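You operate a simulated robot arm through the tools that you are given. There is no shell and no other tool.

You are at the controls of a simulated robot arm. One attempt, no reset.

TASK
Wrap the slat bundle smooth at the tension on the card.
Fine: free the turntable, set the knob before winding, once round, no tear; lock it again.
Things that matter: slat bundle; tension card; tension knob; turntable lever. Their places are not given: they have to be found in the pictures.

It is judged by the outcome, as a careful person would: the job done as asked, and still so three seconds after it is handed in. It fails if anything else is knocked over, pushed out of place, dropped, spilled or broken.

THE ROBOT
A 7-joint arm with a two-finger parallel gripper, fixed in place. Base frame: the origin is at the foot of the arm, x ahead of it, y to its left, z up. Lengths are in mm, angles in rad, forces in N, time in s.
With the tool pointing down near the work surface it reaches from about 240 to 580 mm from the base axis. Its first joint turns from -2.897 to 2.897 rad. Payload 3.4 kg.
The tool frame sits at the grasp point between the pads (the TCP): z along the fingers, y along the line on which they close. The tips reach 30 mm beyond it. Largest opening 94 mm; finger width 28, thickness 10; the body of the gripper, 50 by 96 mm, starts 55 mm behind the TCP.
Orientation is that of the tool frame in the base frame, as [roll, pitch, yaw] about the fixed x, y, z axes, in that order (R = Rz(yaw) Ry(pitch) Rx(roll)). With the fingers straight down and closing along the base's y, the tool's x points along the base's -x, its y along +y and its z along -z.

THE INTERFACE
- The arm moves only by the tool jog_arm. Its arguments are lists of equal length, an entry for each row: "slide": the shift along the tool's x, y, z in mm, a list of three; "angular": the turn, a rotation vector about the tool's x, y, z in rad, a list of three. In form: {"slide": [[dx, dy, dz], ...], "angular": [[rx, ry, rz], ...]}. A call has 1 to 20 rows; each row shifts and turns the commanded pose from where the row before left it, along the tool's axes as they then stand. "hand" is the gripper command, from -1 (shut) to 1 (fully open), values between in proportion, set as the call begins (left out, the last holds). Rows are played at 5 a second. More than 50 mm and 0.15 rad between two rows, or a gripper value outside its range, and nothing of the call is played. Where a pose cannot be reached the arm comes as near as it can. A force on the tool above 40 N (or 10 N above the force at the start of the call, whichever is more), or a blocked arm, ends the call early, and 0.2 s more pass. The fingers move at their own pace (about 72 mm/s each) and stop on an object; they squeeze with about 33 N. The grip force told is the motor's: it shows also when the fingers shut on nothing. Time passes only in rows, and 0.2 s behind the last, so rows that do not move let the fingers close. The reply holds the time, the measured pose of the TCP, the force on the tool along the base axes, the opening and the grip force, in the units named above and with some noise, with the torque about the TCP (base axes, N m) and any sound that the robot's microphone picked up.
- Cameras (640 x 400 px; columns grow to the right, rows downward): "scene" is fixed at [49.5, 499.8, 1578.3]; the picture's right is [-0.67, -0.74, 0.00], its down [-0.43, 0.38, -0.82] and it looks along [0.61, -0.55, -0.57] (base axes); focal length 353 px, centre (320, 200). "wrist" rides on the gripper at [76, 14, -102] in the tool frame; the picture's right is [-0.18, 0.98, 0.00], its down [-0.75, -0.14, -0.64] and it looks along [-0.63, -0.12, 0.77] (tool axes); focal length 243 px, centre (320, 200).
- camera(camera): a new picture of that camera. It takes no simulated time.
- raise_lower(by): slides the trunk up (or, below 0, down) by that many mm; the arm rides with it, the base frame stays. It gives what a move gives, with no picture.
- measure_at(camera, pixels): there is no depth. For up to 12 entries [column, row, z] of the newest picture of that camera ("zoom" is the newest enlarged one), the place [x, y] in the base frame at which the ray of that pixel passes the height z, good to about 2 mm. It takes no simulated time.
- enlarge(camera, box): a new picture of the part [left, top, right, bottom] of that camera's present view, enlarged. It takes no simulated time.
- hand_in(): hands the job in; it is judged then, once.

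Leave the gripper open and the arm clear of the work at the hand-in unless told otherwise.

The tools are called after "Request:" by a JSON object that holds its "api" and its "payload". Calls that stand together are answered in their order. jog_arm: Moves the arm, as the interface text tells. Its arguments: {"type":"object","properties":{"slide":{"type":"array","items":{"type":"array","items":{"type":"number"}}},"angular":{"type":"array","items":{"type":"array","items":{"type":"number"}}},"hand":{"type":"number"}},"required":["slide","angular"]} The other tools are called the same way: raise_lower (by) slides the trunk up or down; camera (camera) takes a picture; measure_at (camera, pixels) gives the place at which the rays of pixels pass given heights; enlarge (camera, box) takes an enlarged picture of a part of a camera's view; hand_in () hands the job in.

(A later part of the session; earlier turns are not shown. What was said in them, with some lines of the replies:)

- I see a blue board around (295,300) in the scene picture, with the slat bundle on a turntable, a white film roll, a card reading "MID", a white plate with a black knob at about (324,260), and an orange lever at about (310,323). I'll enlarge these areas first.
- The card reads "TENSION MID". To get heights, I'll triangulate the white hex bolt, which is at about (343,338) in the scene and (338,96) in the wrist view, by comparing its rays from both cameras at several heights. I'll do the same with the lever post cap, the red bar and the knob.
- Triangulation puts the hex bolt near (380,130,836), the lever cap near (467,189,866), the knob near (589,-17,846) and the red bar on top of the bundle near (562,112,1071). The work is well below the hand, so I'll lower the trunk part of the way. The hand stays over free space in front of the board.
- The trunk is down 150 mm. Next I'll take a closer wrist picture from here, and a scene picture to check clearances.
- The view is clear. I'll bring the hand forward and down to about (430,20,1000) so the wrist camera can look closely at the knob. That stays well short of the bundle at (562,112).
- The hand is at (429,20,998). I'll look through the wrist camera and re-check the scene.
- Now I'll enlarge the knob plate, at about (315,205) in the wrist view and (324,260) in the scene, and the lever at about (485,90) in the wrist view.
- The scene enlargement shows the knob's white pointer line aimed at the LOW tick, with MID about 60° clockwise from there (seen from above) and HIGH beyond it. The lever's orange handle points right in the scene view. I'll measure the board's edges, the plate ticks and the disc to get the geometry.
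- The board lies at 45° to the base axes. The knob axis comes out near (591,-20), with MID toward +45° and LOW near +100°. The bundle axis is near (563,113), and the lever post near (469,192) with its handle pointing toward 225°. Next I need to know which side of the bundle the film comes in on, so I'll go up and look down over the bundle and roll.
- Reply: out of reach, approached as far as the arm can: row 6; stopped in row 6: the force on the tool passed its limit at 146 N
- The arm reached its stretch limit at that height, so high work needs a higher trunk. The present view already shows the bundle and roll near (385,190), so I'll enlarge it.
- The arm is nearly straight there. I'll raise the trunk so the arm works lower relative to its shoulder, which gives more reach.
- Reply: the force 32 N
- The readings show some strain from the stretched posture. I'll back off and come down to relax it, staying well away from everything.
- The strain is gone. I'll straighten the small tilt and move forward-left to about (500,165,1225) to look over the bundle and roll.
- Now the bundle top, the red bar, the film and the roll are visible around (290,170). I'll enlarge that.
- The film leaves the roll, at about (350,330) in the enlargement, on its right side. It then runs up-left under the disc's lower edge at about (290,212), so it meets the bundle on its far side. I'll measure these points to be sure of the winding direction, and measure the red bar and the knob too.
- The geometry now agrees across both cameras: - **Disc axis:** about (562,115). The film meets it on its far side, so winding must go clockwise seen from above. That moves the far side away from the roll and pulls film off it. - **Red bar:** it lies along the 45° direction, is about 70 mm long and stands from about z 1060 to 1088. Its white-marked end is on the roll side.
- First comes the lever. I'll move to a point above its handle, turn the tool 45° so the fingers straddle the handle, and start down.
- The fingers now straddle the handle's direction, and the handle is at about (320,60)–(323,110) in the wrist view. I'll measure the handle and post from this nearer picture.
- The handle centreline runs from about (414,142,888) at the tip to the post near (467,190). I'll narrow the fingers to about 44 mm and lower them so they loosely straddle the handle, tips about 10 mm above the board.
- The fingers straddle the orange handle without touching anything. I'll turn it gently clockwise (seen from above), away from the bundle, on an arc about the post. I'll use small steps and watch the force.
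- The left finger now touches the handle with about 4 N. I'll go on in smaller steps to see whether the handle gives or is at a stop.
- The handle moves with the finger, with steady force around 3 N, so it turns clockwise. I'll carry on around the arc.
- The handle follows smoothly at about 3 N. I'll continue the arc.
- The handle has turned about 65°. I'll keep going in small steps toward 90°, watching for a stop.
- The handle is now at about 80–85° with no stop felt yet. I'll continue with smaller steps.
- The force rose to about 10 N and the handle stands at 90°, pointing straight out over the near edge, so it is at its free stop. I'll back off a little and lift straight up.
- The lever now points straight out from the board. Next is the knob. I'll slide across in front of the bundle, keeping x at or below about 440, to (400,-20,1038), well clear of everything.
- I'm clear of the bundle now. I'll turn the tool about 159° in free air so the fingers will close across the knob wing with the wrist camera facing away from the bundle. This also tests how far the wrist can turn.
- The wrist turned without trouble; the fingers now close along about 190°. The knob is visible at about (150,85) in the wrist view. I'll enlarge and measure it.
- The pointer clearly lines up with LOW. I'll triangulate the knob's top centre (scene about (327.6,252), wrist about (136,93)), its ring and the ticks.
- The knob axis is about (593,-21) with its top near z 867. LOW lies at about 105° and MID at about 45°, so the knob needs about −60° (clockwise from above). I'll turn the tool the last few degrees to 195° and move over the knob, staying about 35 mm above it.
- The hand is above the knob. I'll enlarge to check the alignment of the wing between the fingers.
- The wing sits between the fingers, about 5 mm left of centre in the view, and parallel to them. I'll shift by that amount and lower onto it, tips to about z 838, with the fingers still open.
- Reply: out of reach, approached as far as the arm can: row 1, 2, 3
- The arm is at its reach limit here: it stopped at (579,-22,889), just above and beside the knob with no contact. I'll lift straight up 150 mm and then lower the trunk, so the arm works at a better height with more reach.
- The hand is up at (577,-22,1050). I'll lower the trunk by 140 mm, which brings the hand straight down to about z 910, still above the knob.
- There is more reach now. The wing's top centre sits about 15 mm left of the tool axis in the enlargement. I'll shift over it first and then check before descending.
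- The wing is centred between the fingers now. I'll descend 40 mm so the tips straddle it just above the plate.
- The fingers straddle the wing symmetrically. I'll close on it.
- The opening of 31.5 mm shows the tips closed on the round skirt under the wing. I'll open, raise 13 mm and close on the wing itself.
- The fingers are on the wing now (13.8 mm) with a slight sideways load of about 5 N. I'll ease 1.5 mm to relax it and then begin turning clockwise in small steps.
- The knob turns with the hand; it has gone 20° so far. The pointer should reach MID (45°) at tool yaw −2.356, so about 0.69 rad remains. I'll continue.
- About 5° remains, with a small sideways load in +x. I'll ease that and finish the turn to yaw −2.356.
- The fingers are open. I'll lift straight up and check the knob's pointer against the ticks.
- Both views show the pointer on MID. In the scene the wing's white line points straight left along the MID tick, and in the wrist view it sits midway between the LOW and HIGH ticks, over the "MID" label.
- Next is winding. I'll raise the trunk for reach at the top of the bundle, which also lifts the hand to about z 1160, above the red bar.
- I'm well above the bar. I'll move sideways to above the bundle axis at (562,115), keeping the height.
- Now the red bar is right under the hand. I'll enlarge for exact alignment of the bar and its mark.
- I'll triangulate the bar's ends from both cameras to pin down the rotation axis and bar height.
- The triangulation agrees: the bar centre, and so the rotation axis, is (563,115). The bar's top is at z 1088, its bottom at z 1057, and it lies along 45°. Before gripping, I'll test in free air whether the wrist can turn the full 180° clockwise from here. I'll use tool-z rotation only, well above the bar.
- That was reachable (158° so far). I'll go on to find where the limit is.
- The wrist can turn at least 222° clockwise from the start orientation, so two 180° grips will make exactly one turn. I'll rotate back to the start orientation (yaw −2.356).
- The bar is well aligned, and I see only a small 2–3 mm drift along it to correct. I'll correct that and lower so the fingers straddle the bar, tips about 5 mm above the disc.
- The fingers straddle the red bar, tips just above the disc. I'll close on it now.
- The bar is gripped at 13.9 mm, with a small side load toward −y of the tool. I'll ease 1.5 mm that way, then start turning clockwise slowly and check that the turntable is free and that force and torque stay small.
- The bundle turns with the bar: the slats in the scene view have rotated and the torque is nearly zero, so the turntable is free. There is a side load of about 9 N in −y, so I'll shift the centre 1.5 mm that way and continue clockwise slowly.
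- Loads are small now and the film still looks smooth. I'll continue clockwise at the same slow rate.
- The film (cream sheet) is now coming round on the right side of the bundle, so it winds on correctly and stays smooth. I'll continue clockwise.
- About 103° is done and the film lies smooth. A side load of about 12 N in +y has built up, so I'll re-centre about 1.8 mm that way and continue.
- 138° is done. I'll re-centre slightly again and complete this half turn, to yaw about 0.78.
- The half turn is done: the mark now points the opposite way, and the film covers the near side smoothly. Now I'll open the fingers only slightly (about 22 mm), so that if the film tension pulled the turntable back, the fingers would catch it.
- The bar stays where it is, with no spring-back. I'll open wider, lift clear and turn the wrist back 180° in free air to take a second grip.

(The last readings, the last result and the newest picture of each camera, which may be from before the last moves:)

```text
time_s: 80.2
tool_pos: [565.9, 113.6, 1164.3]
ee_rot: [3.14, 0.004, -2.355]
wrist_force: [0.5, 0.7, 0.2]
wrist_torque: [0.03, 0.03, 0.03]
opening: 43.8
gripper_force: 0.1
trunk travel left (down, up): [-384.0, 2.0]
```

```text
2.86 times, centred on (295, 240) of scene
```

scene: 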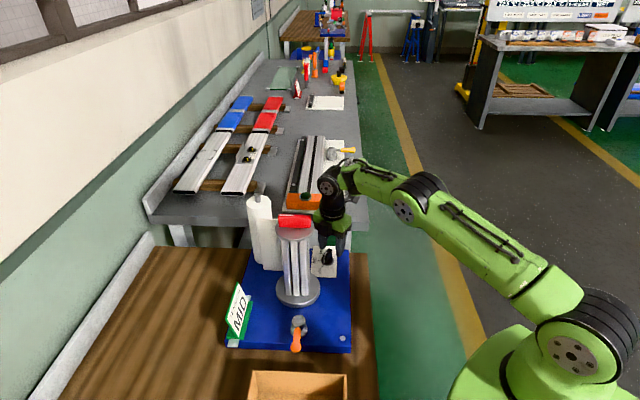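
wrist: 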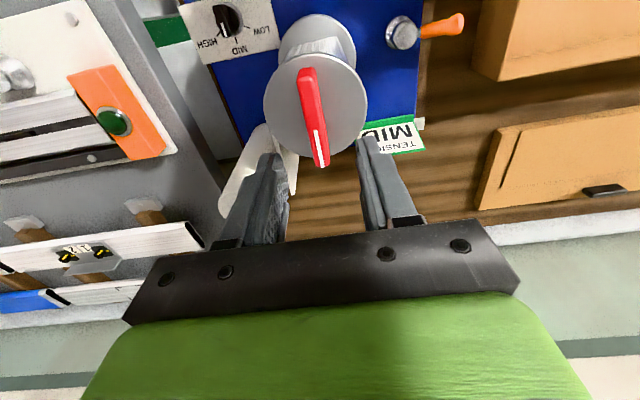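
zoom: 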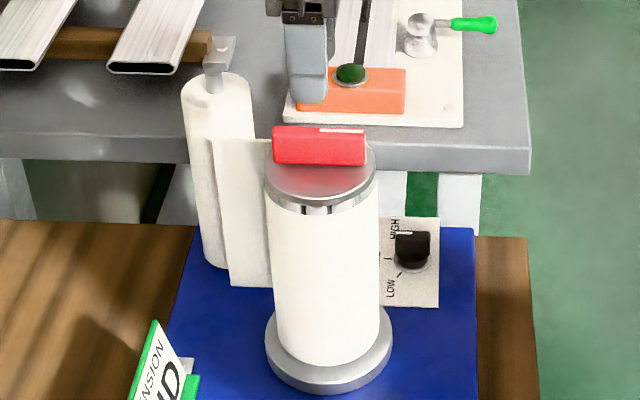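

The bar stayed put and the wrap looks smooth. The bar is again between the fingers, about 3 mm off along its length. I'll correct that and lower for the second grip.

Request:
{"api": "jog_arm", "payload": {"slide": [[3, -0.5, 20], [0, 0, 20], [0, 0, 18], [0, 0, 13]], "angular": [[0, 0, 0], [0, 0, 0], [0, 0, 0], [0, 0, 0]]}}

Request:
{"api": "jog_arm", "payload": {"slide": [[0, 0, 0], [0, 0, 0], [0, 0, 0], [0, 0, 0]], "angular": [[0, 0, 0], [0, 0, 0], [0, 0, 0], [0, 0, 0]], "hand": -1}}

Request:
{"api": "enlarge", "payload": {"camera": "wrist", "box": [220, 90, 420, 240]}}

```text
time_s: 81.2
tool_pos: [564.5, 112.5, 1093.3]
ee_rot: [3.141, 0.003, -2.356]
wrist_force: [-0.6, 0.2, 1.3]
wrist_torque: [-0.01, 0.03, 0.03]
opening: 43.9
gripper_force: 0.2
trunk travel left (down, up): [-384.0, 2.0]
```

```text
time_s: 82.2
tool_pos: [563.9, 111.5, 1094.0]
ee_rot: [3.141, 0.006, -2.359]
wrist_force: [3.0, -3.0, 0.8]
wrist_torque: [-0.23, -0.24, -0.03]
opening: 13.7
gripper_force: 45.3
trunk travel left (down, up): [-384.0, 2.0]
```

```text
2.67 times, centred on (320, 165) of wrist
```

zoom: 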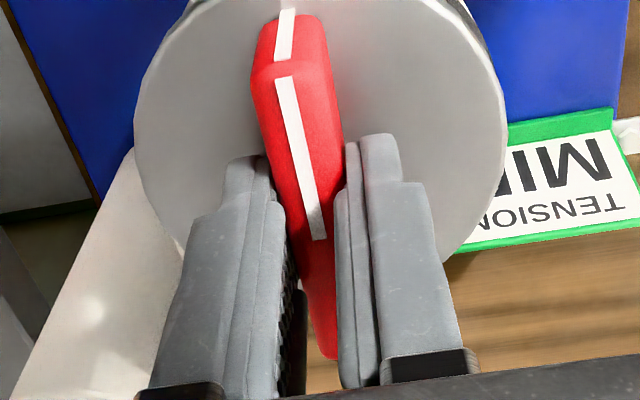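

The second grip is good, with small loads. I'll continue clockwise slowly, first easing 0.7 mm.

Request:
{"api": "jog_arm", "payload": {"slide": [[0, -0.7, 0], [0, 0, 0], [0, 0, 0], [0, 0, 0], [0, 0, 0], [0, 0, 0], [0, 0, 0], [0, 0, 0], [0, 0, 0], [0, 0, 0], [0, 0, 0], [0, 0, 0]], "angular": [[0, 0, 0.02], [0, 0, 0.04], [0, 0, 0.05], [0, 0, 0.05], [0, 0, 0.05], [0, 0, 0.05], [0, 0, 0.05], [0, 0, 0.05], [0, 0, 0.05], [0, 0, 0.05], [0, 0, 0.05], [0, 0, 0.05]]}}

Request:
{"api": "enlarge", "payload": {"camera": "scene", "box": [240, 180, 350, 310]}}

```text
time_s: 84.8
tool_pos: [564.0, 112.1, 1092.4]
ee_rot: [3.139, 0.001, -2.917]
wrist_force: [-2.1, 2.1, -1.4]
wrist_torque: [-0.52, 0.96, 0.08]
opening: 13.5
gripper_force: 45.2
trunk travel left (down, up): [-384.0, 2.0]
```

```text
3.08 times, centred on (295, 245) of scene
```

zoom: 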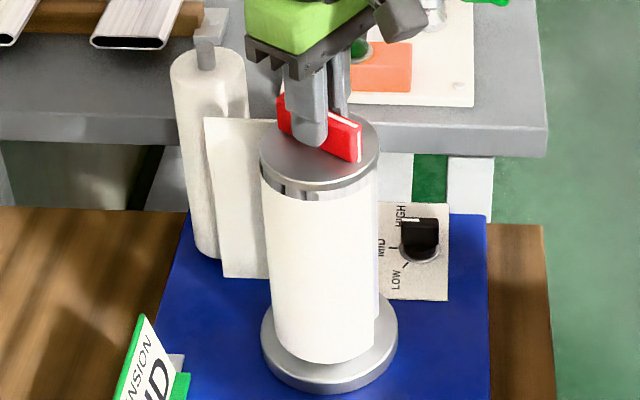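

Loads stay near zero and the wrap is smooth. I'll continue clockwise.

Request:
{"api": "jog_arm", "payload": {"slide": [[0, 0, 0], [0, 0, 0], [0, 0, 0], [0, 0, 0], [0, 0, 0], [0, 0, 0], [0, 0, 0], [0, 0, 0], [0, 0, 0], [0, 0, 0], [0, 0, 0], [0, 0, 0], [0, 0, 0]], "angular": [[0, 0, 0.05], [0, 0, 0.05], [0, 0, 0.05], [0, 0, 0.05], [0, 0, 0.05], [0, 0, 0.05], [0, 0, 0.05], [0, 0, 0.05], [0, 0, 0.05], [0, 0, 0.05], [0, 0, 0.05], [0, 0, 0.05], [0, 0, 0.05]]}}

Request:
{"api": "enlarge", "payload": {"camera": "scene", "box": [240, 180, 350, 310]}}

```text
time_s: 87.6
tool_pos: [563.0, 112.9, 1092.2]
ee_rot: [3.139, 0.001, 2.718]
wrist_force: [-4.0, 7.8, -4.5]
wrist_torque: [-0.64, -0.77, 0.08]
opening: 13.9
gripper_force: 44.5
trunk travel left (down, up): [-384.0, 2.0]
```

```text
3.08 times, centred on (295, 245) of scene
```

zoom: 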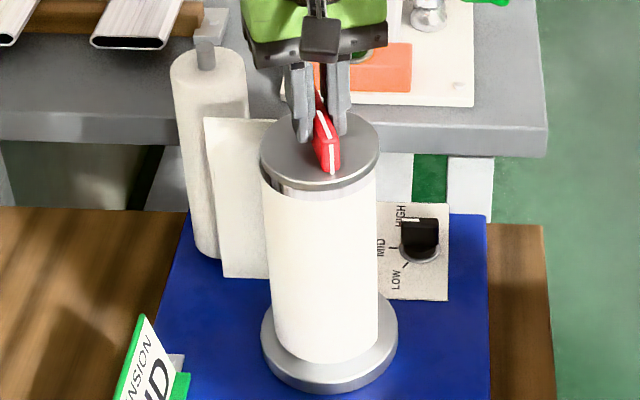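

Half of this second half-turn is nearly done. I'll re-centre about 1.3 mm in +y and continue.

Request:
{"api": "jog_arm", "payload": {"slide": [[1, 1, 0], [0, 0, 0], [0, 0, 0], [0, 0, 0], [0, 0, 0], [0, 0, 0], [0, 0, 0], [0, 0, 0], [0, 0, 0], [0, 0, 0], [0, 0, 0], [0, 0, 0], [0, 0, 0], [0, 0, 0]], "angular": [[0, 0, 0.03], [0, 0, 0.05], [0, 0, 0.05], [0, 0, 0.05], [0, 0, 0.05], [0, 0, 0.05], [0, 0, 0.05], [0, 0, 0.05], [0, 0, 0.05], [0, 0, 0.05], [0, 0, 0.05], [0, 0, 0.05], [0, 0, 0.05], [0, 0, 0.05]]}}

Request:
{"api": "enlarge", "payload": {"camera": "scene", "box": [240, 180, 350, 310]}}

```text
time_s: 90.6
tool_pos: [566.3, 113.4, 1092.9]
ee_rot: [3.14, -0.001, 2.04]
wrist_force: [9.5, 5.0, 8.4]
wrist_torque: [-1.23, -0.64, 0.12]
opening: 13.7
gripper_force: 45.6
trunk travel left (down, up): [-384.0, 2.0]
```

```text
3.08 times, centred on (295, 245) of scene
```

zoom: 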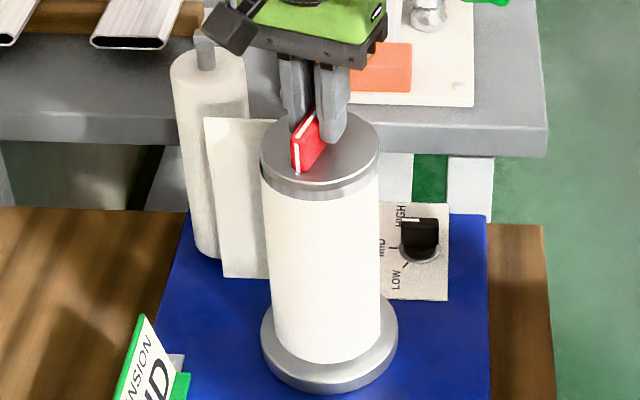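

108° of this half is done. I'll re-centre about 1.6 mm and continue.

Request:
{"api": "jog_arm", "payload": {"slide": [[0, 1.6, -0.6], [0, 0, 0], [0, 0, 0], [0, 0, 0], [0, 0, 0], [0, 0, 0], [0, 0, 0], [0, 0, 0], [0, 0, 0], [0, 0, 0], [0, 0, 0], [0, 0, 0], [0, 0, 0]], "angular": [[0, 0, 0.03], [0, 0, 0.05], [0, 0, 0.05], [0, 0, 0.05], [0, 0, 0.05], [0, 0, 0.05], [0, 0, 0.05], [0, 0, 0.05], [0, 0, 0.05], [0, 0, 0.05], [0, 0, 0.05], [0, 0, 0.05], [0, 0, 0.05]]}}

Request:
{"api": "enlarge", "payload": {"camera": "scene", "box": [240, 180, 350, 310]}}

```text
time_s: 93.4
tool_pos: [565.8, 115.1, 1091.6]
ee_rot: [-3.138, -0.002, 1.412]
wrist_force: [-3.6, -0.4, -10.3]
wrist_torque: [0.93, -0.56, 0.06]
opening: 13.8
gripper_force: 44.4
trunk travel left (down, up): [-384.0, 2.0]
```

```text
3.08 times, centred on (295, 245) of scene
```

zoom: 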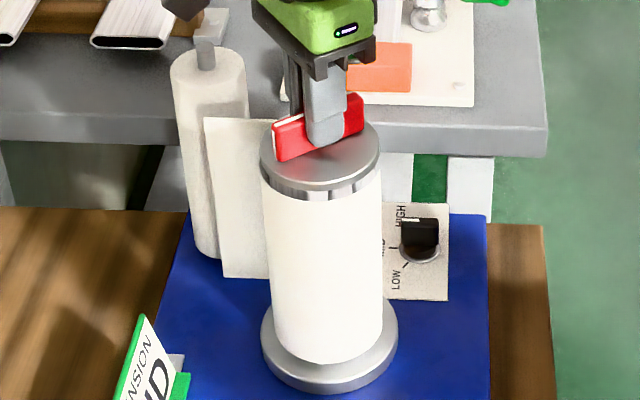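

Only about 36° remains. I'll finish the turn, easing the vertical load by 0.6 mm.

Request:
{"api": "jog_arm", "payload": {"slide": [[0, -0.5, 0.6], [0, 0, 0], [0, 0, 0], [0, 0, 0], [0, 0, 0], [0, 0, 0], [0, 0, 0], [0, 0, 0], [0, 0, 0], [0, 0, 0], [0, 0, 0], [0, 0, 0], [0, 0, 0]], "angular": [[0, 0, 0.05], [0, 0, 0.05], [0, 0, 0.05], [0, 0, 0.05], [0, 0, 0.05], [0, 0, 0.05], [0, 0, 0.05], [0, 0, 0.05], [0, 0, 0.05], [0, 0, 0.05], [0, 0, 0.05], [0, 0, 0.05], [0, 0, 0.05]]}}

Request:
{"api": "enlarge", "payload": {"camera": "scene", "box": [240, 180, 350, 310]}}

Request:
{"api": "enlarge", "payload": {"camera": "wrist", "box": [220, 90, 420, 240]}}

```text
time_s: 96.2
tool_pos: [566.6, 114.2, 1092.8]
ee_rot: [-3.141, -0.004, 0.765]
wrist_force: [6.5, -1.7, 4.3]
wrist_torque: [0.19, -0.46, 1.49]
opening: 14.3
gripper_force: 45.4
trunk travel left (down, up): [-384.0, 2.0]
```

```text
3.08 times, centred on (295, 245) of scene
```

zoom: 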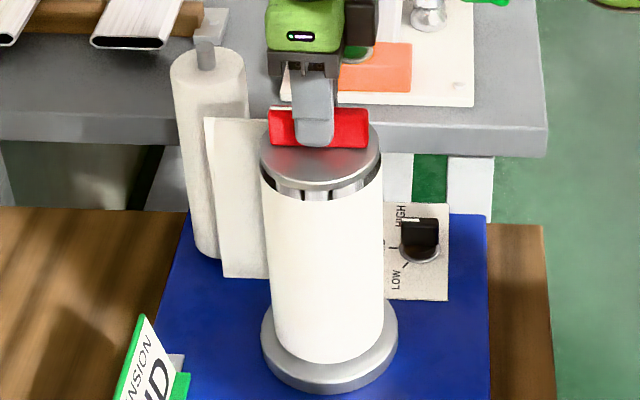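

```text
2.67 times, centred on (320, 165) of wrist
```

zoom: 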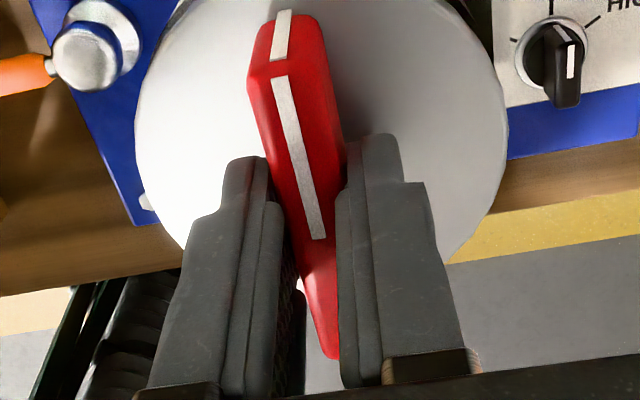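

The torque about the axis rose to 1.5 N·m just past the full turn, so the turntable is at its end stop after exactly one round. I'll relax 0.025 rad and then open the fingers slightly, watching that the bar stays put.

Request:
{"api": "jog_arm", "payload": {"slide": [[0, 0, 0], [0, 0, 0]], "angular": [[0, 0, -0.02], [0, 0, 0]]}}

Request:
{"api": "jog_arm", "payload": {"slide": [[0, 0, 0], [0, 0, 0], [0, 0, 0], [0, 0, 0], [0, 0, 0]], "angular": [[0, 0, 0], [0, 0, 0], [0, 0, 0], [0, 0, 0], [0, 0, 0]], "hand": -0.53}}

Request:
{"api": "enlarge", "payload": {"camera": "wrist", "box": [220, 90, 420, 240]}}

Request:
{"api": "enlarge", "payload": {"camera": "scene", "box": [240, 180, 350, 310]}}

```text
time_s: 96.8
tool_pos: [565.8, 114.2, 1094.2]
ee_rot: [-3.141, -0.004, 0.783]
wrist_force: [6.4, -0.7, 2.9]
wrist_torque: [0.34, -0.79, 0.56]
opening: 13.9
gripper_force: 45.4
trunk travel left (down, up): [-384.0, 2.0]
```

```text
time_s: 98.0
tool_pos: [565.9, 113.3, 1092.5]
ee_rot: [-3.139, -0.001, 0.783]
wrist_force: [-0.2, -0.8, -0.5]
wrist_torque: [-0.02, -0.01, 0.0]
opening: 22.0
gripper_force: 0.0
trunk travel left (down, up): [-384.0, 2.0]
```

```text
2.67 times, centred on (320, 165) of wrist
```

zoom: 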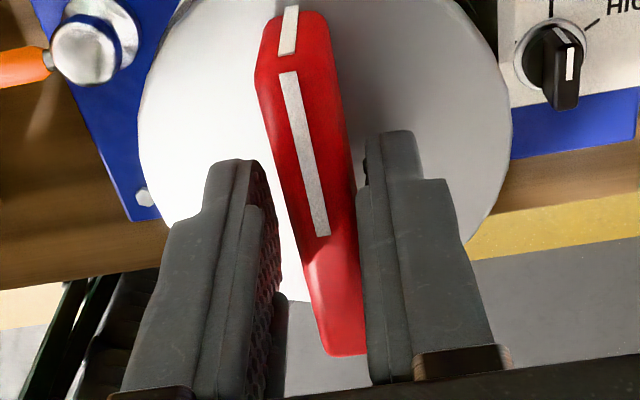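

```text
3.08 times, centred on (295, 245) of scene
```

zoom: 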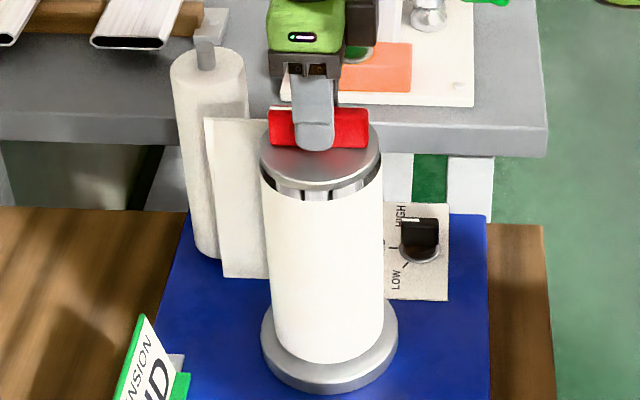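

The bar is back at its starting direction with its white mark on the roll side, so one full turn is done, the film is smooth and untorn, and nothing springs back. I'll open the fingers, lift clear, and go back above the lever to lock it.

Request:
{"api": "jog_arm", "payload": {"slide": [[0, 0, 0], [0, 0, 0], [0, 0, -20], [0, 0, -25], [0, 0, -30]], "angular": [[0, 0, 0], [0, 0, 0], [0, 0, 0], [0, 0, 0], [0, 0, 0]], "hand": -0.06}}

Request:
{"api": "camera", "payload": {"camera": "scene"}}

Request:
{"api": "enlarge", "payload": {"camera": "scene", "box": [230, 190, 360, 350]}}

```text
time_s: 99.2
tool_pos: [564.6, 113.2, 1167.6]
ee_rot: [-3.14, 0.0, 0.783]
wrist_force: [-0.1, 0.4, 0.7]
wrist_torque: [0.02, 0.01, -0.03]
opening: 44.2
gripper_force: 0.0
trunk travel left (down, up): [-384.0, 2.0]
```

```text
taken
```

scene: 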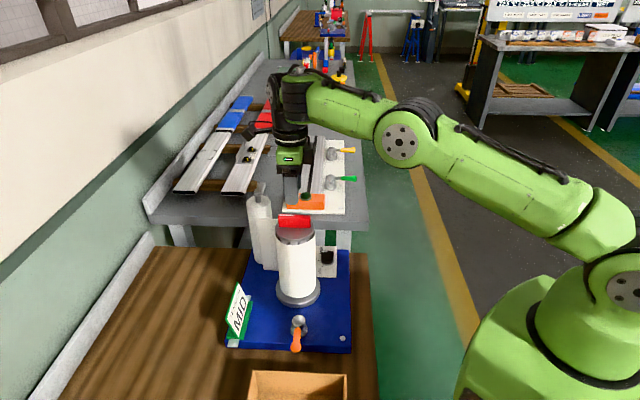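

```text
2.50 times, centred on (295, 270) of scene
```

zoom: 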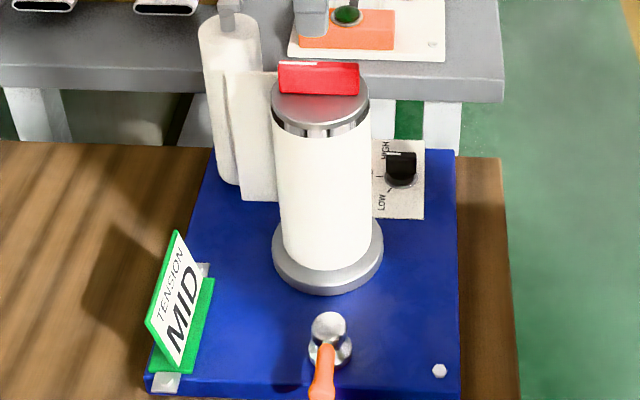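

The wrap covers the bundle all round. I'll move to above the lever handle at about (435,222) at this height, and turn the tool 90° so the fingers straddle the handle, which now points to 135°.

Request:
{"api": "jog_arm", "payload": {"slide": [[-3.7, -42.1, 0], [-3.7, -42.1, 0], [-3.7, -42.1, 0], [-3.7, -42.1, 0], [0, 0, 0], [0, 0, 0], [0, 0, 0], [0, 0, 0], [0, 0, 0], [0, 0, 0], [0, 0, 0], [0, 0, 0], [0, 0, 0], [0, 0, 0], [0, 0, 0]], "angular": [[0, 0, 0], [0, 0, 0], [0, 0, 0], [0, 0, 0], [0, 0, -0.1428], [0, 0, -0.1428], [0, 0, -0.1428], [0, 0, -0.1428], [0, 0, -0.1428], [0, 0, -0.1428], [0, 0, -0.1428], [0, 0, -0.1428], [0, 0, -0.1428], [0, 0, -0.1428], [0, 0, -0.1428]]}}

Request:
{"api": "jog_arm", "payload": {"slide": [[0, 0, 45], [0, 0, 45], [0, 0, 40]], "angular": [[0, 0, 0], [0, 0, 0], [0, 0, 0]]}}

Request:
{"api": "camera", "payload": {"camera": "wrist"}}

Request:
{"api": "camera", "payload": {"camera": "scene"}}

```text
time_s: 102.4
tool_pos: [435.2, 222.5, 1168.8]
ee_rot: [3.14, -0.002, 2.352]
wrist_force: [0.0, -0.3, -0.2]
wrist_torque: [0.01, -0.01, 0.02]
opening: 44.1
gripper_force: 0.0
trunk travel left (down, up): [-384.0, 2.0]
```

```text
time_s: 103.2
tool_pos: [436.7, 222.8, 1041.5]
ee_rot: [3.14, -0.002, 2.353]
wrist_force: [0.8, 0.9, -0.5]
wrist_torque: [0.04, -0.01, 0.01]
opening: 44.3
gripper_force: 0.2
trunk travel left (down, up): [-384.0, 2.0]
```

```text
taken
```

wrist: 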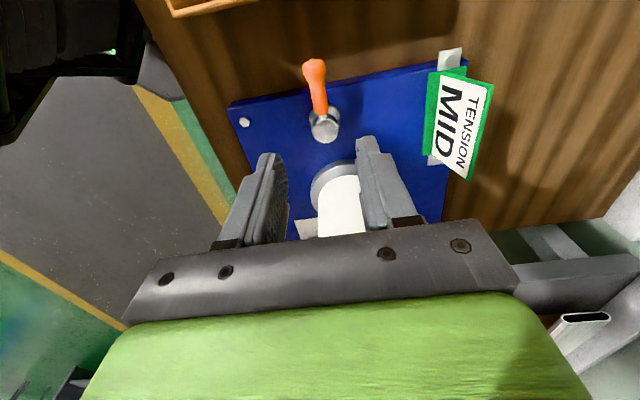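

```text
taken
```

scene: 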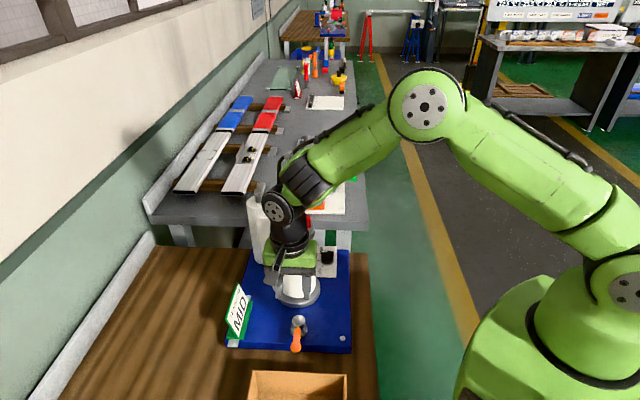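

The handle is centred between the fingers at about (319,90) in the wrist view. I'll lower to straddle it as before, TCP about z 875.

Request:
{"api": "jog_arm", "payload": {"slide": [[0, 0, 45], [0, 0, 45], [0, 0, 40], [0, 0, 22], [0, 0, 14]], "angular": [[0, 0, 0], [0, 0, 0], [0, 0, 0], [0, 0, 0], [0, 0, 0]]}}

Request:
{"api": "enlarge", "payload": {"camera": "wrist", "box": [220, 100, 420, 240]}}

Request:
{"api": "enlarge", "payload": {"camera": "scene", "box": [225, 250, 375, 370]}}

```text
time_s: 104.4
tool_pos: [435.0, 224.5, 872.6]
ee_rot: [3.137, -0.001, 2.353]
wrist_force: [-0.1, 0.2, -0.7]
wrist_torque: [0.01, 0.01, -0.01]
opening: 44.3
gripper_force: 0.0
trunk travel left (down, up): [-384.0, 2.0]
```

```text
2.86 times, centred on (320, 170) of wrist
```

zoom: 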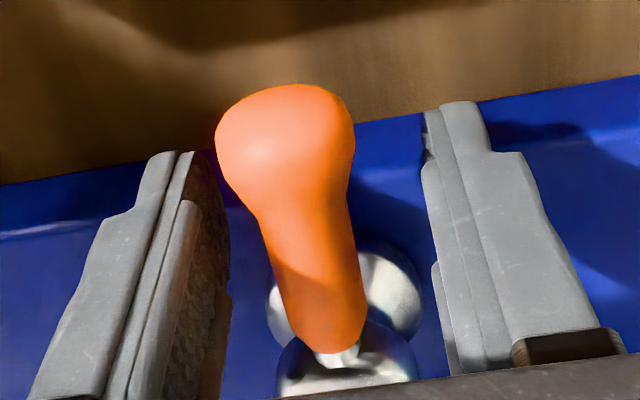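

```text
3.33 times, centred on (300, 310) of scene
```

zoom: 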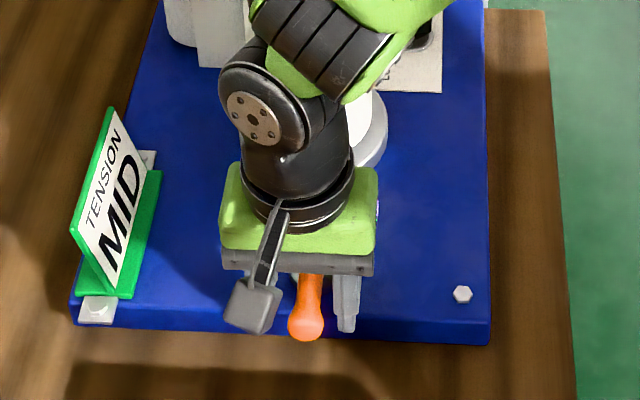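

The handle is centred between the open fingers. I'll turn it back counter-clockwise on the same arc about the post, toward its original locked direction of 225°.

Request:
{"api": "jog_arm", "payload": {"slide": [[-0.02, -3.76, 0], [-0.02, -3.76, 0], [-0.02, -3.76, 0], [-0.02, -3.76, 0], [-0.02, -3.76, 0], [-0.02, -3.76, 0], [-0.02, -3.76, 0], [-0.02, -3.76, 0]], "angular": [[0, 0, -0.08], [0, 0, -0.08], [0, 0, -0.08], [0, 0, -0.08], [0, 0, -0.08], [0, 0, -0.08], [0, 0, -0.08], [0, 0, -0.08]]}}

Request:
{"api": "enlarge", "payload": {"camera": "wrist", "box": [220, 100, 420, 240]}}

Request:
{"api": "enlarge", "payload": {"camera": "scene", "box": [225, 250, 375, 370]}}

```text
time_s: 106.2
tool_pos: [422.3, 198.7, 871.6]
ee_rot: [3.138, 0.0, 2.993]
wrist_force: [1.3, 3.0, -0.3]
wrist_torque: [0.02, 0.0, -0.04]
opening: 45.9
gripper_force: 1.4
trunk travel left (down, up): [-384.0, 2.0]
```

```text
2.86 times, centred on (320, 170) of wrist
```

zoom: 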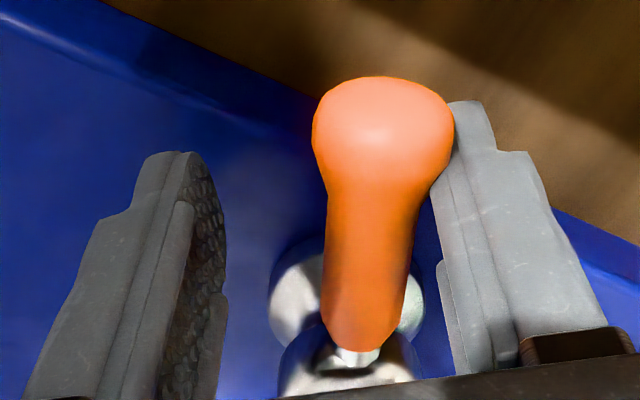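

```text
3.33 times, centred on (300, 310) of scene
```

zoom: 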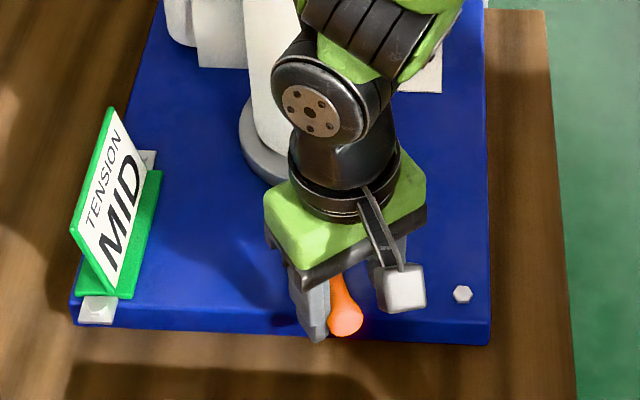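

The right finger is pushing the handle around at about 3 N. I'll continue the arc.

Request:
{"api": "jog_arm", "payload": {"slide": [[-0.02, -3.76, 0], [-0.02, -3.76, 0], [-0.02, -3.76, 0], [-0.02, -3.76, 0], [-0.02, -3.76, 0], [-0.02, -3.76, 0], [-0.02, -3.76, 0], [-0.02, -3.76, 0], [-0.02, -3.76, 0]], "angular": [[0, 0, -0.08], [0, 0, -0.08], [0, 0, -0.08], [0, 0, -0.08], [0, 0, -0.08], [0, 0, -0.08], [0, 0, -0.08], [0, 0, -0.08], [0, 0, -0.08]]}}

Request:
{"api": "enlarge", "payload": {"camera": "wrist", "box": [220, 100, 420, 240]}}

Request:
{"api": "enlarge", "payload": {"camera": "scene", "box": [225, 250, 375, 370]}}

```text
time_s: 108.2
tool_pos: [427.7, 165.5, 872.0]
ee_rot: [3.14, 0.002, -2.571]
wrist_force: [-1.1, 3.8, -0.3]
wrist_torque: [-0.05, -0.03, -0.08]
opening: 46.0
gripper_force: 1.5
trunk travel left (down, up): [-384.0, 2.0]
```

```text
2.86 times, centred on (320, 170) of wrist
```

zoom: 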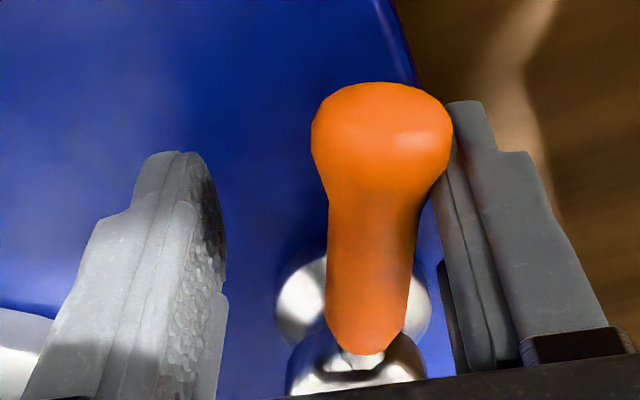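

```text
3.33 times, centred on (300, 310) of scene
```

zoom: 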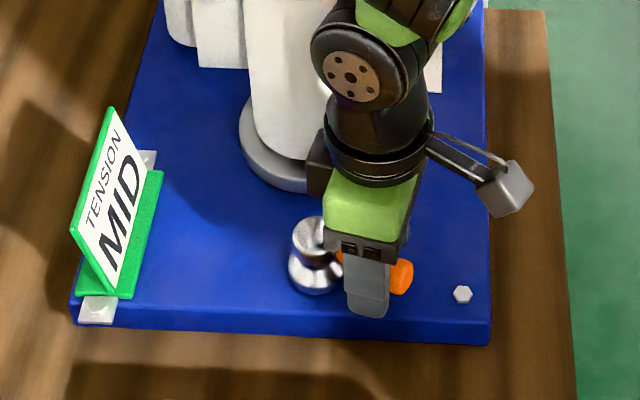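

The handle is at about 200°, with about 25° to go. I'll take smaller steps toward the stop.

Request:
{"api": "jog_arm", "payload": {"slide": [[0, -2.35, 0], [0, -2.35, 0], [0, -2.35, 0], [0, -2.35, 0], [0, -2.35, 0], [0, -2.35, 0], [0, -2.35, 0]], "angular": [[0, 0, -0.05], [0, 0, -0.05], [0, 0, -0.05], [0, 0, -0.05], [0, 0, -0.05], [0, 0, -0.05], [0, 0, -0.05]]}}

Request:
{"api": "enlarge", "payload": {"camera": "wrist", "box": [220, 100, 420, 240]}}

Request:
{"api": "enlarge", "payload": {"camera": "scene", "box": [225, 250, 375, 370]}}

```text
time_s: 109.8
tool_pos: [438.0, 150.8, 871.4]
ee_rot: [3.141, 0.001, -2.222]
wrist_force: [-1.6, 1.7, 1.1]
wrist_torque: [0.05, 0.03, -0.04]
opening: 45.4
gripper_force: 1.3
trunk travel left (down, up): [-384.0, 2.0]
```

```text
2.86 times, centred on (320, 170) of wrist
```

zoom: 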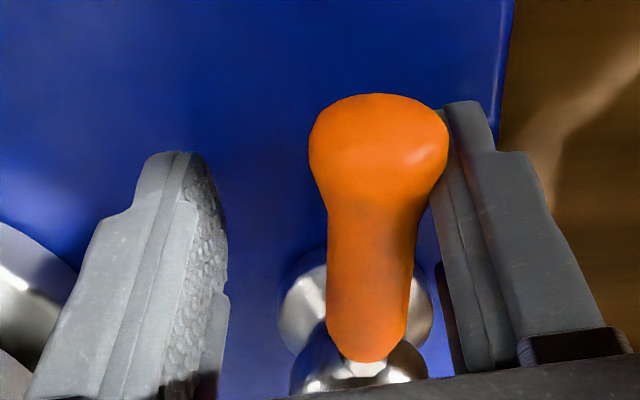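

```text
3.33 times, centred on (300, 310) of scene
```

zoom: 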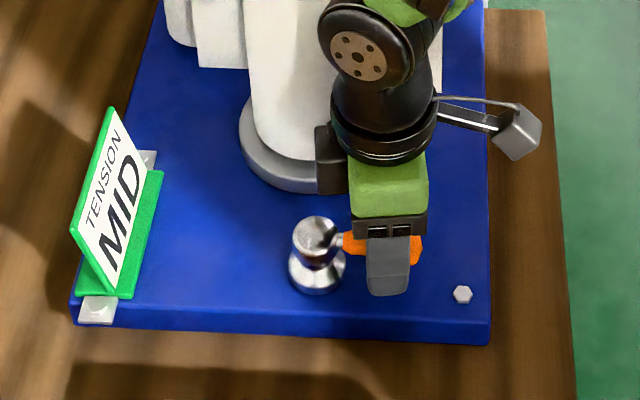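

Nearly at the original direction. I'll go on in small steps until the stop is felt.

Request:
{"api": "jog_arm", "payload": {"slide": [[0, -1.88, 0], [0, -1.88, 0], [0, -1.88, 0], [0, -1.88, 0]], "angular": [[0, 0, -0.04], [0, 0, -0.04], [0, 0, -0.04], [0, 0, -0.04]]}}

Request:
{"api": "enlarge", "payload": {"camera": "wrist", "box": [220, 100, 420, 240]}}

Request:
{"api": "enlarge", "payload": {"camera": "scene", "box": [225, 250, 375, 370]}}

```text
time_s: 110.8
tool_pos: [442.4, 150.6, 871.1]
ee_rot: [3.139, 0.003, -2.059]
wrist_force: [-7.9, 11.0, -1.4]
wrist_torque: [0.0, -0.04, -0.27]
opening: 51.0
gripper_force: 5.8
trunk travel left (down, up): [-384.0, 2.0]
```

```text
2.86 times, centred on (320, 170) of wrist
```

zoom: 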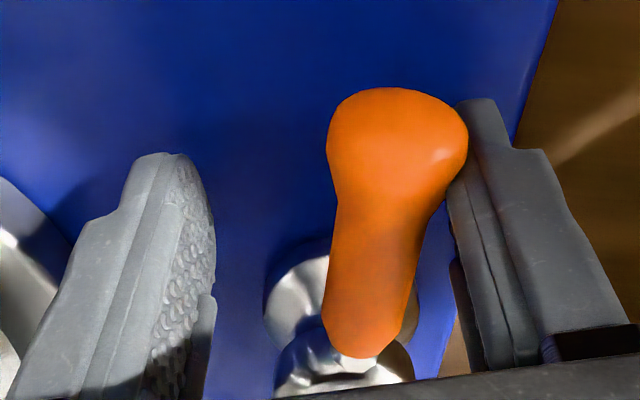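

```text
3.33 times, centred on (300, 310) of scene
```

zoom: 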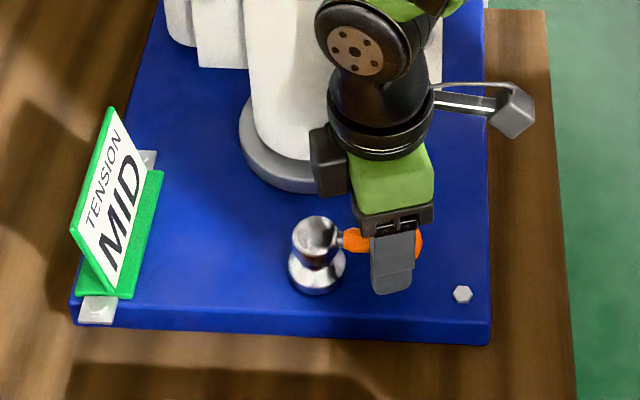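

The force rose to about 13 N and the finger is being deflected, so the handle is back at its original stop, which is locked. I'll back off and lift straight up.

Request:
{"api": "jog_arm", "payload": {"slide": [[0, 6, 0], [0, 6, 0], [0, 0, -25], [0, 0, -45], [0, 0, -45], [0, 0, -45]], "angular": [[0, 0, 0], [0, 0, 0], [0, 0, 0], [0, 0, 0], [0, 0, 0], [0, 0, 0]]}}

Request:
{"api": "enlarge", "payload": {"camera": "scene", "box": [275, 280, 355, 350]}}

Request:
{"api": "camera", "payload": {"camera": "wrist"}}

```text
time_s: 112.2
tool_pos: [433.6, 153.8, 1031.5]
ee_rot: [3.141, 0.004, -2.063]
wrist_force: [0.3, 0.3, -0.1]
wrist_torque: [0.0, -0.04, 0.01]
opening: 44.2
gripper_force: 0.0
trunk travel left (down, up): [-384.0, 2.0]
```

```text
5.71 times, centred on (315, 315) of scene
```

zoom: 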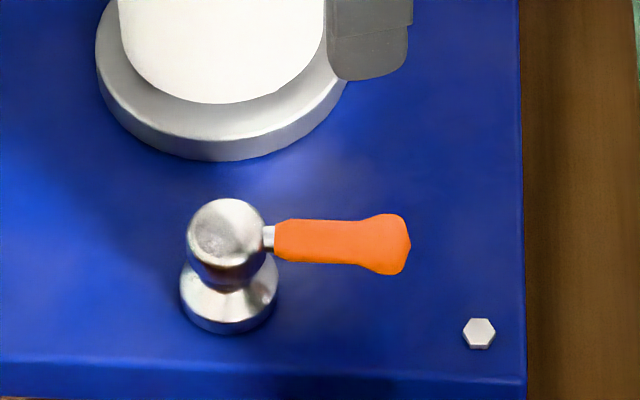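

```text
taken
```

wrist: 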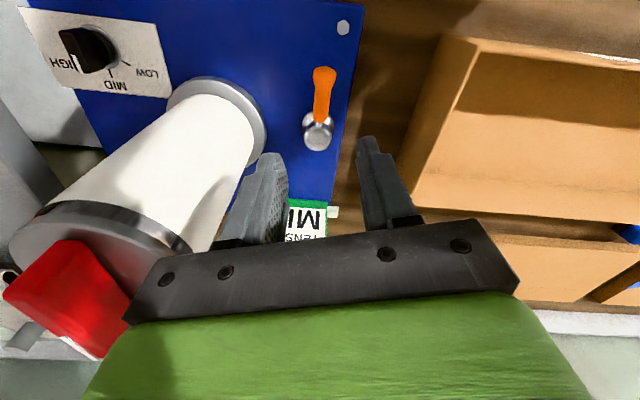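

The lever looks exactly as at the start, so it is locked. Now I'll retreat up and back from the work and open the gripper fully.

Request:
{"api": "jog_arm", "payload": {"slide": [[0, 0, -45], [0, 0, -45], [29.3, 33.4, -10], [29.3, 33.4, -10], [29.3, 33.4, -10], [0, 0, 0]], "angular": [[0, 0, 0], [0, 0, 0], [0, 0, 0], [0, 0, 0], [0, 0, 0], [0, 0, 0]], "hand": 1}}

Request:
{"api": "camera", "payload": {"camera": "scene"}}

Request:
{"api": "enlarge", "payload": {"camera": "scene", "box": [230, 190, 360, 350]}}

Request:
{"api": "enlarge", "payload": {"camera": "scene", "box": [300, 240, 345, 285]}}

Request:
{"api": "camera", "payload": {"camera": "wrist"}}

```text
time_s: 113.6
tool_pos: [303.4, 122.4, 1152.5]
ee_rot: [3.139, 0.002, -2.061]
wrist_force: [-0.1, -0.4, -0.7]
wrist_torque: [-0.03, 0.0, 0.02]
opening: 94.1
gripper_force: 0.1
trunk travel left (down, up): [-384.0, 2.0]
```

```text
taken
```

scene: 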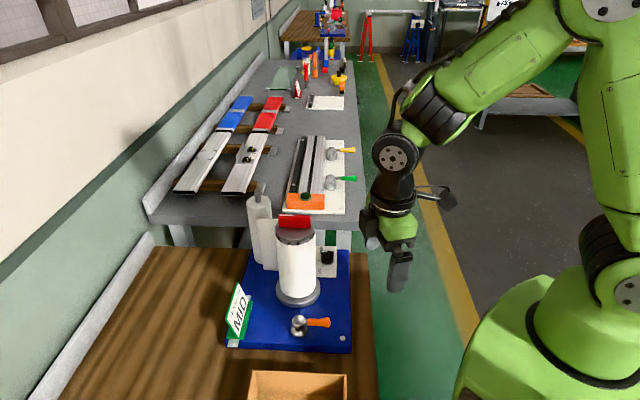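

```text
2.50 times, centred on (295, 270) of scene
```

zoom: 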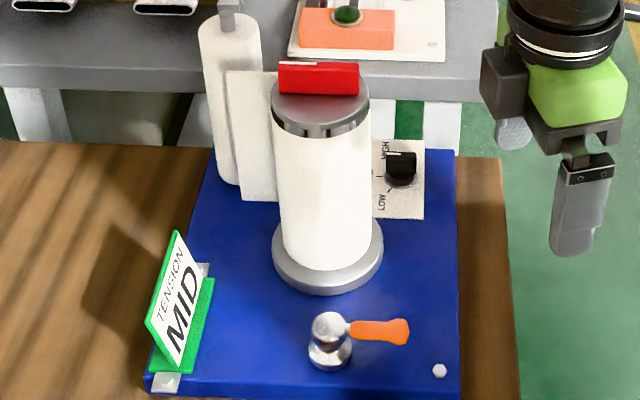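

```text
8.89 times, centred on (322, 262) of scene
```

zoom: 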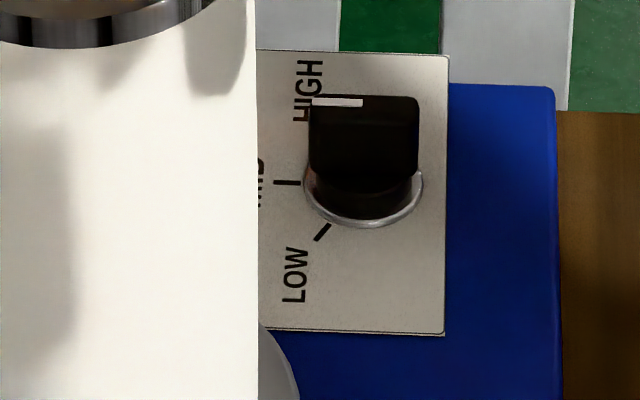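

```text
taken
```

wrist: 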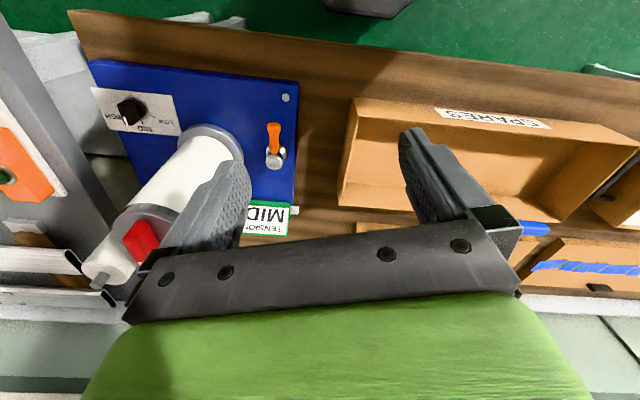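

Everything looks right from here. One last check: I'll compare the red bar's mark and the wrap, close up, with the start picture.

Request:
{"api": "enlarge", "payload": {"camera": "scene", "box": [268, 200, 323, 245]}}

Request:
{"api": "enlarge", "payload": {"camera": "scene", "box": [245, 190, 335, 310]}}

```text
8.89 times, centred on (296, 222) of scene
```

zoom: 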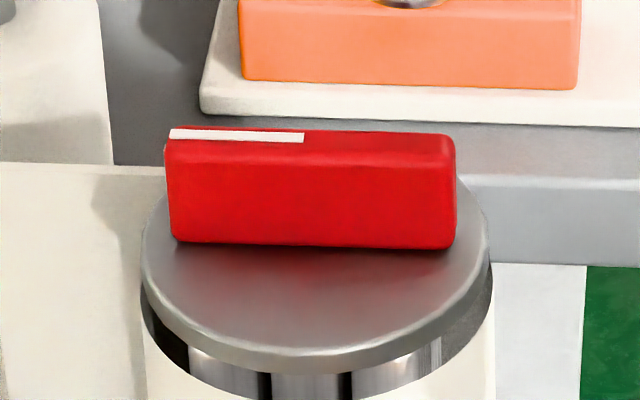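

```text
3.33 times, centred on (290, 250) of scene
```

zoom: 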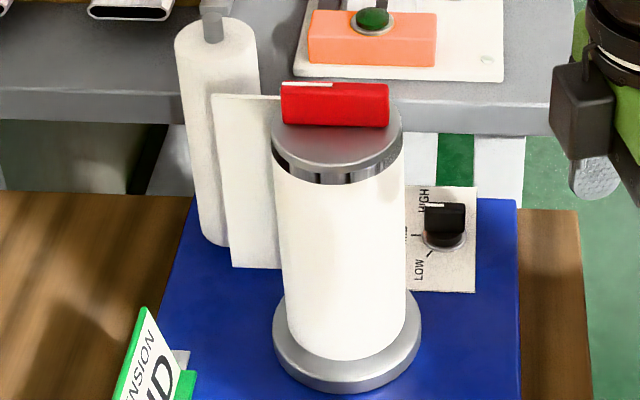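

All the checks pass:
- **Turn:** the bar is exactly back at its starting direction, after one full turn.
- **Wrap:** smooth, with no tear.
- **Knob:** on MID, matching the card.
- **Lever:** back at its locked stop.
- **Arm:** clear of the work with the gripper open, and nothing else has been moved.

I'm handing the job in.

Request:
{"api": "hand_in", "payload": {}}

```text
The job is handed in.
```

The slat bundle is wrapped once round at MID, the tension on the card, and the job is handed in.

- **Turntable freed:** I turned the lever 90° clockwise to its stop, and the turntable then moved freely.
- **Tension set first:** the knob was on LOW. I turned it to MID before any winding.
- **Winding:** I turned the bundle slowly clockwise through one full turn, using two grips of 180° each. The red bar's white mark came back exactly to where it started, and the film looked smooth with no tear.
- **Locked again:** the lever is back at its original stop, and it looks the same as in the first picture.

In the last pictures the gripper was open, the arm was clear of the work, and nothing else had been moved.
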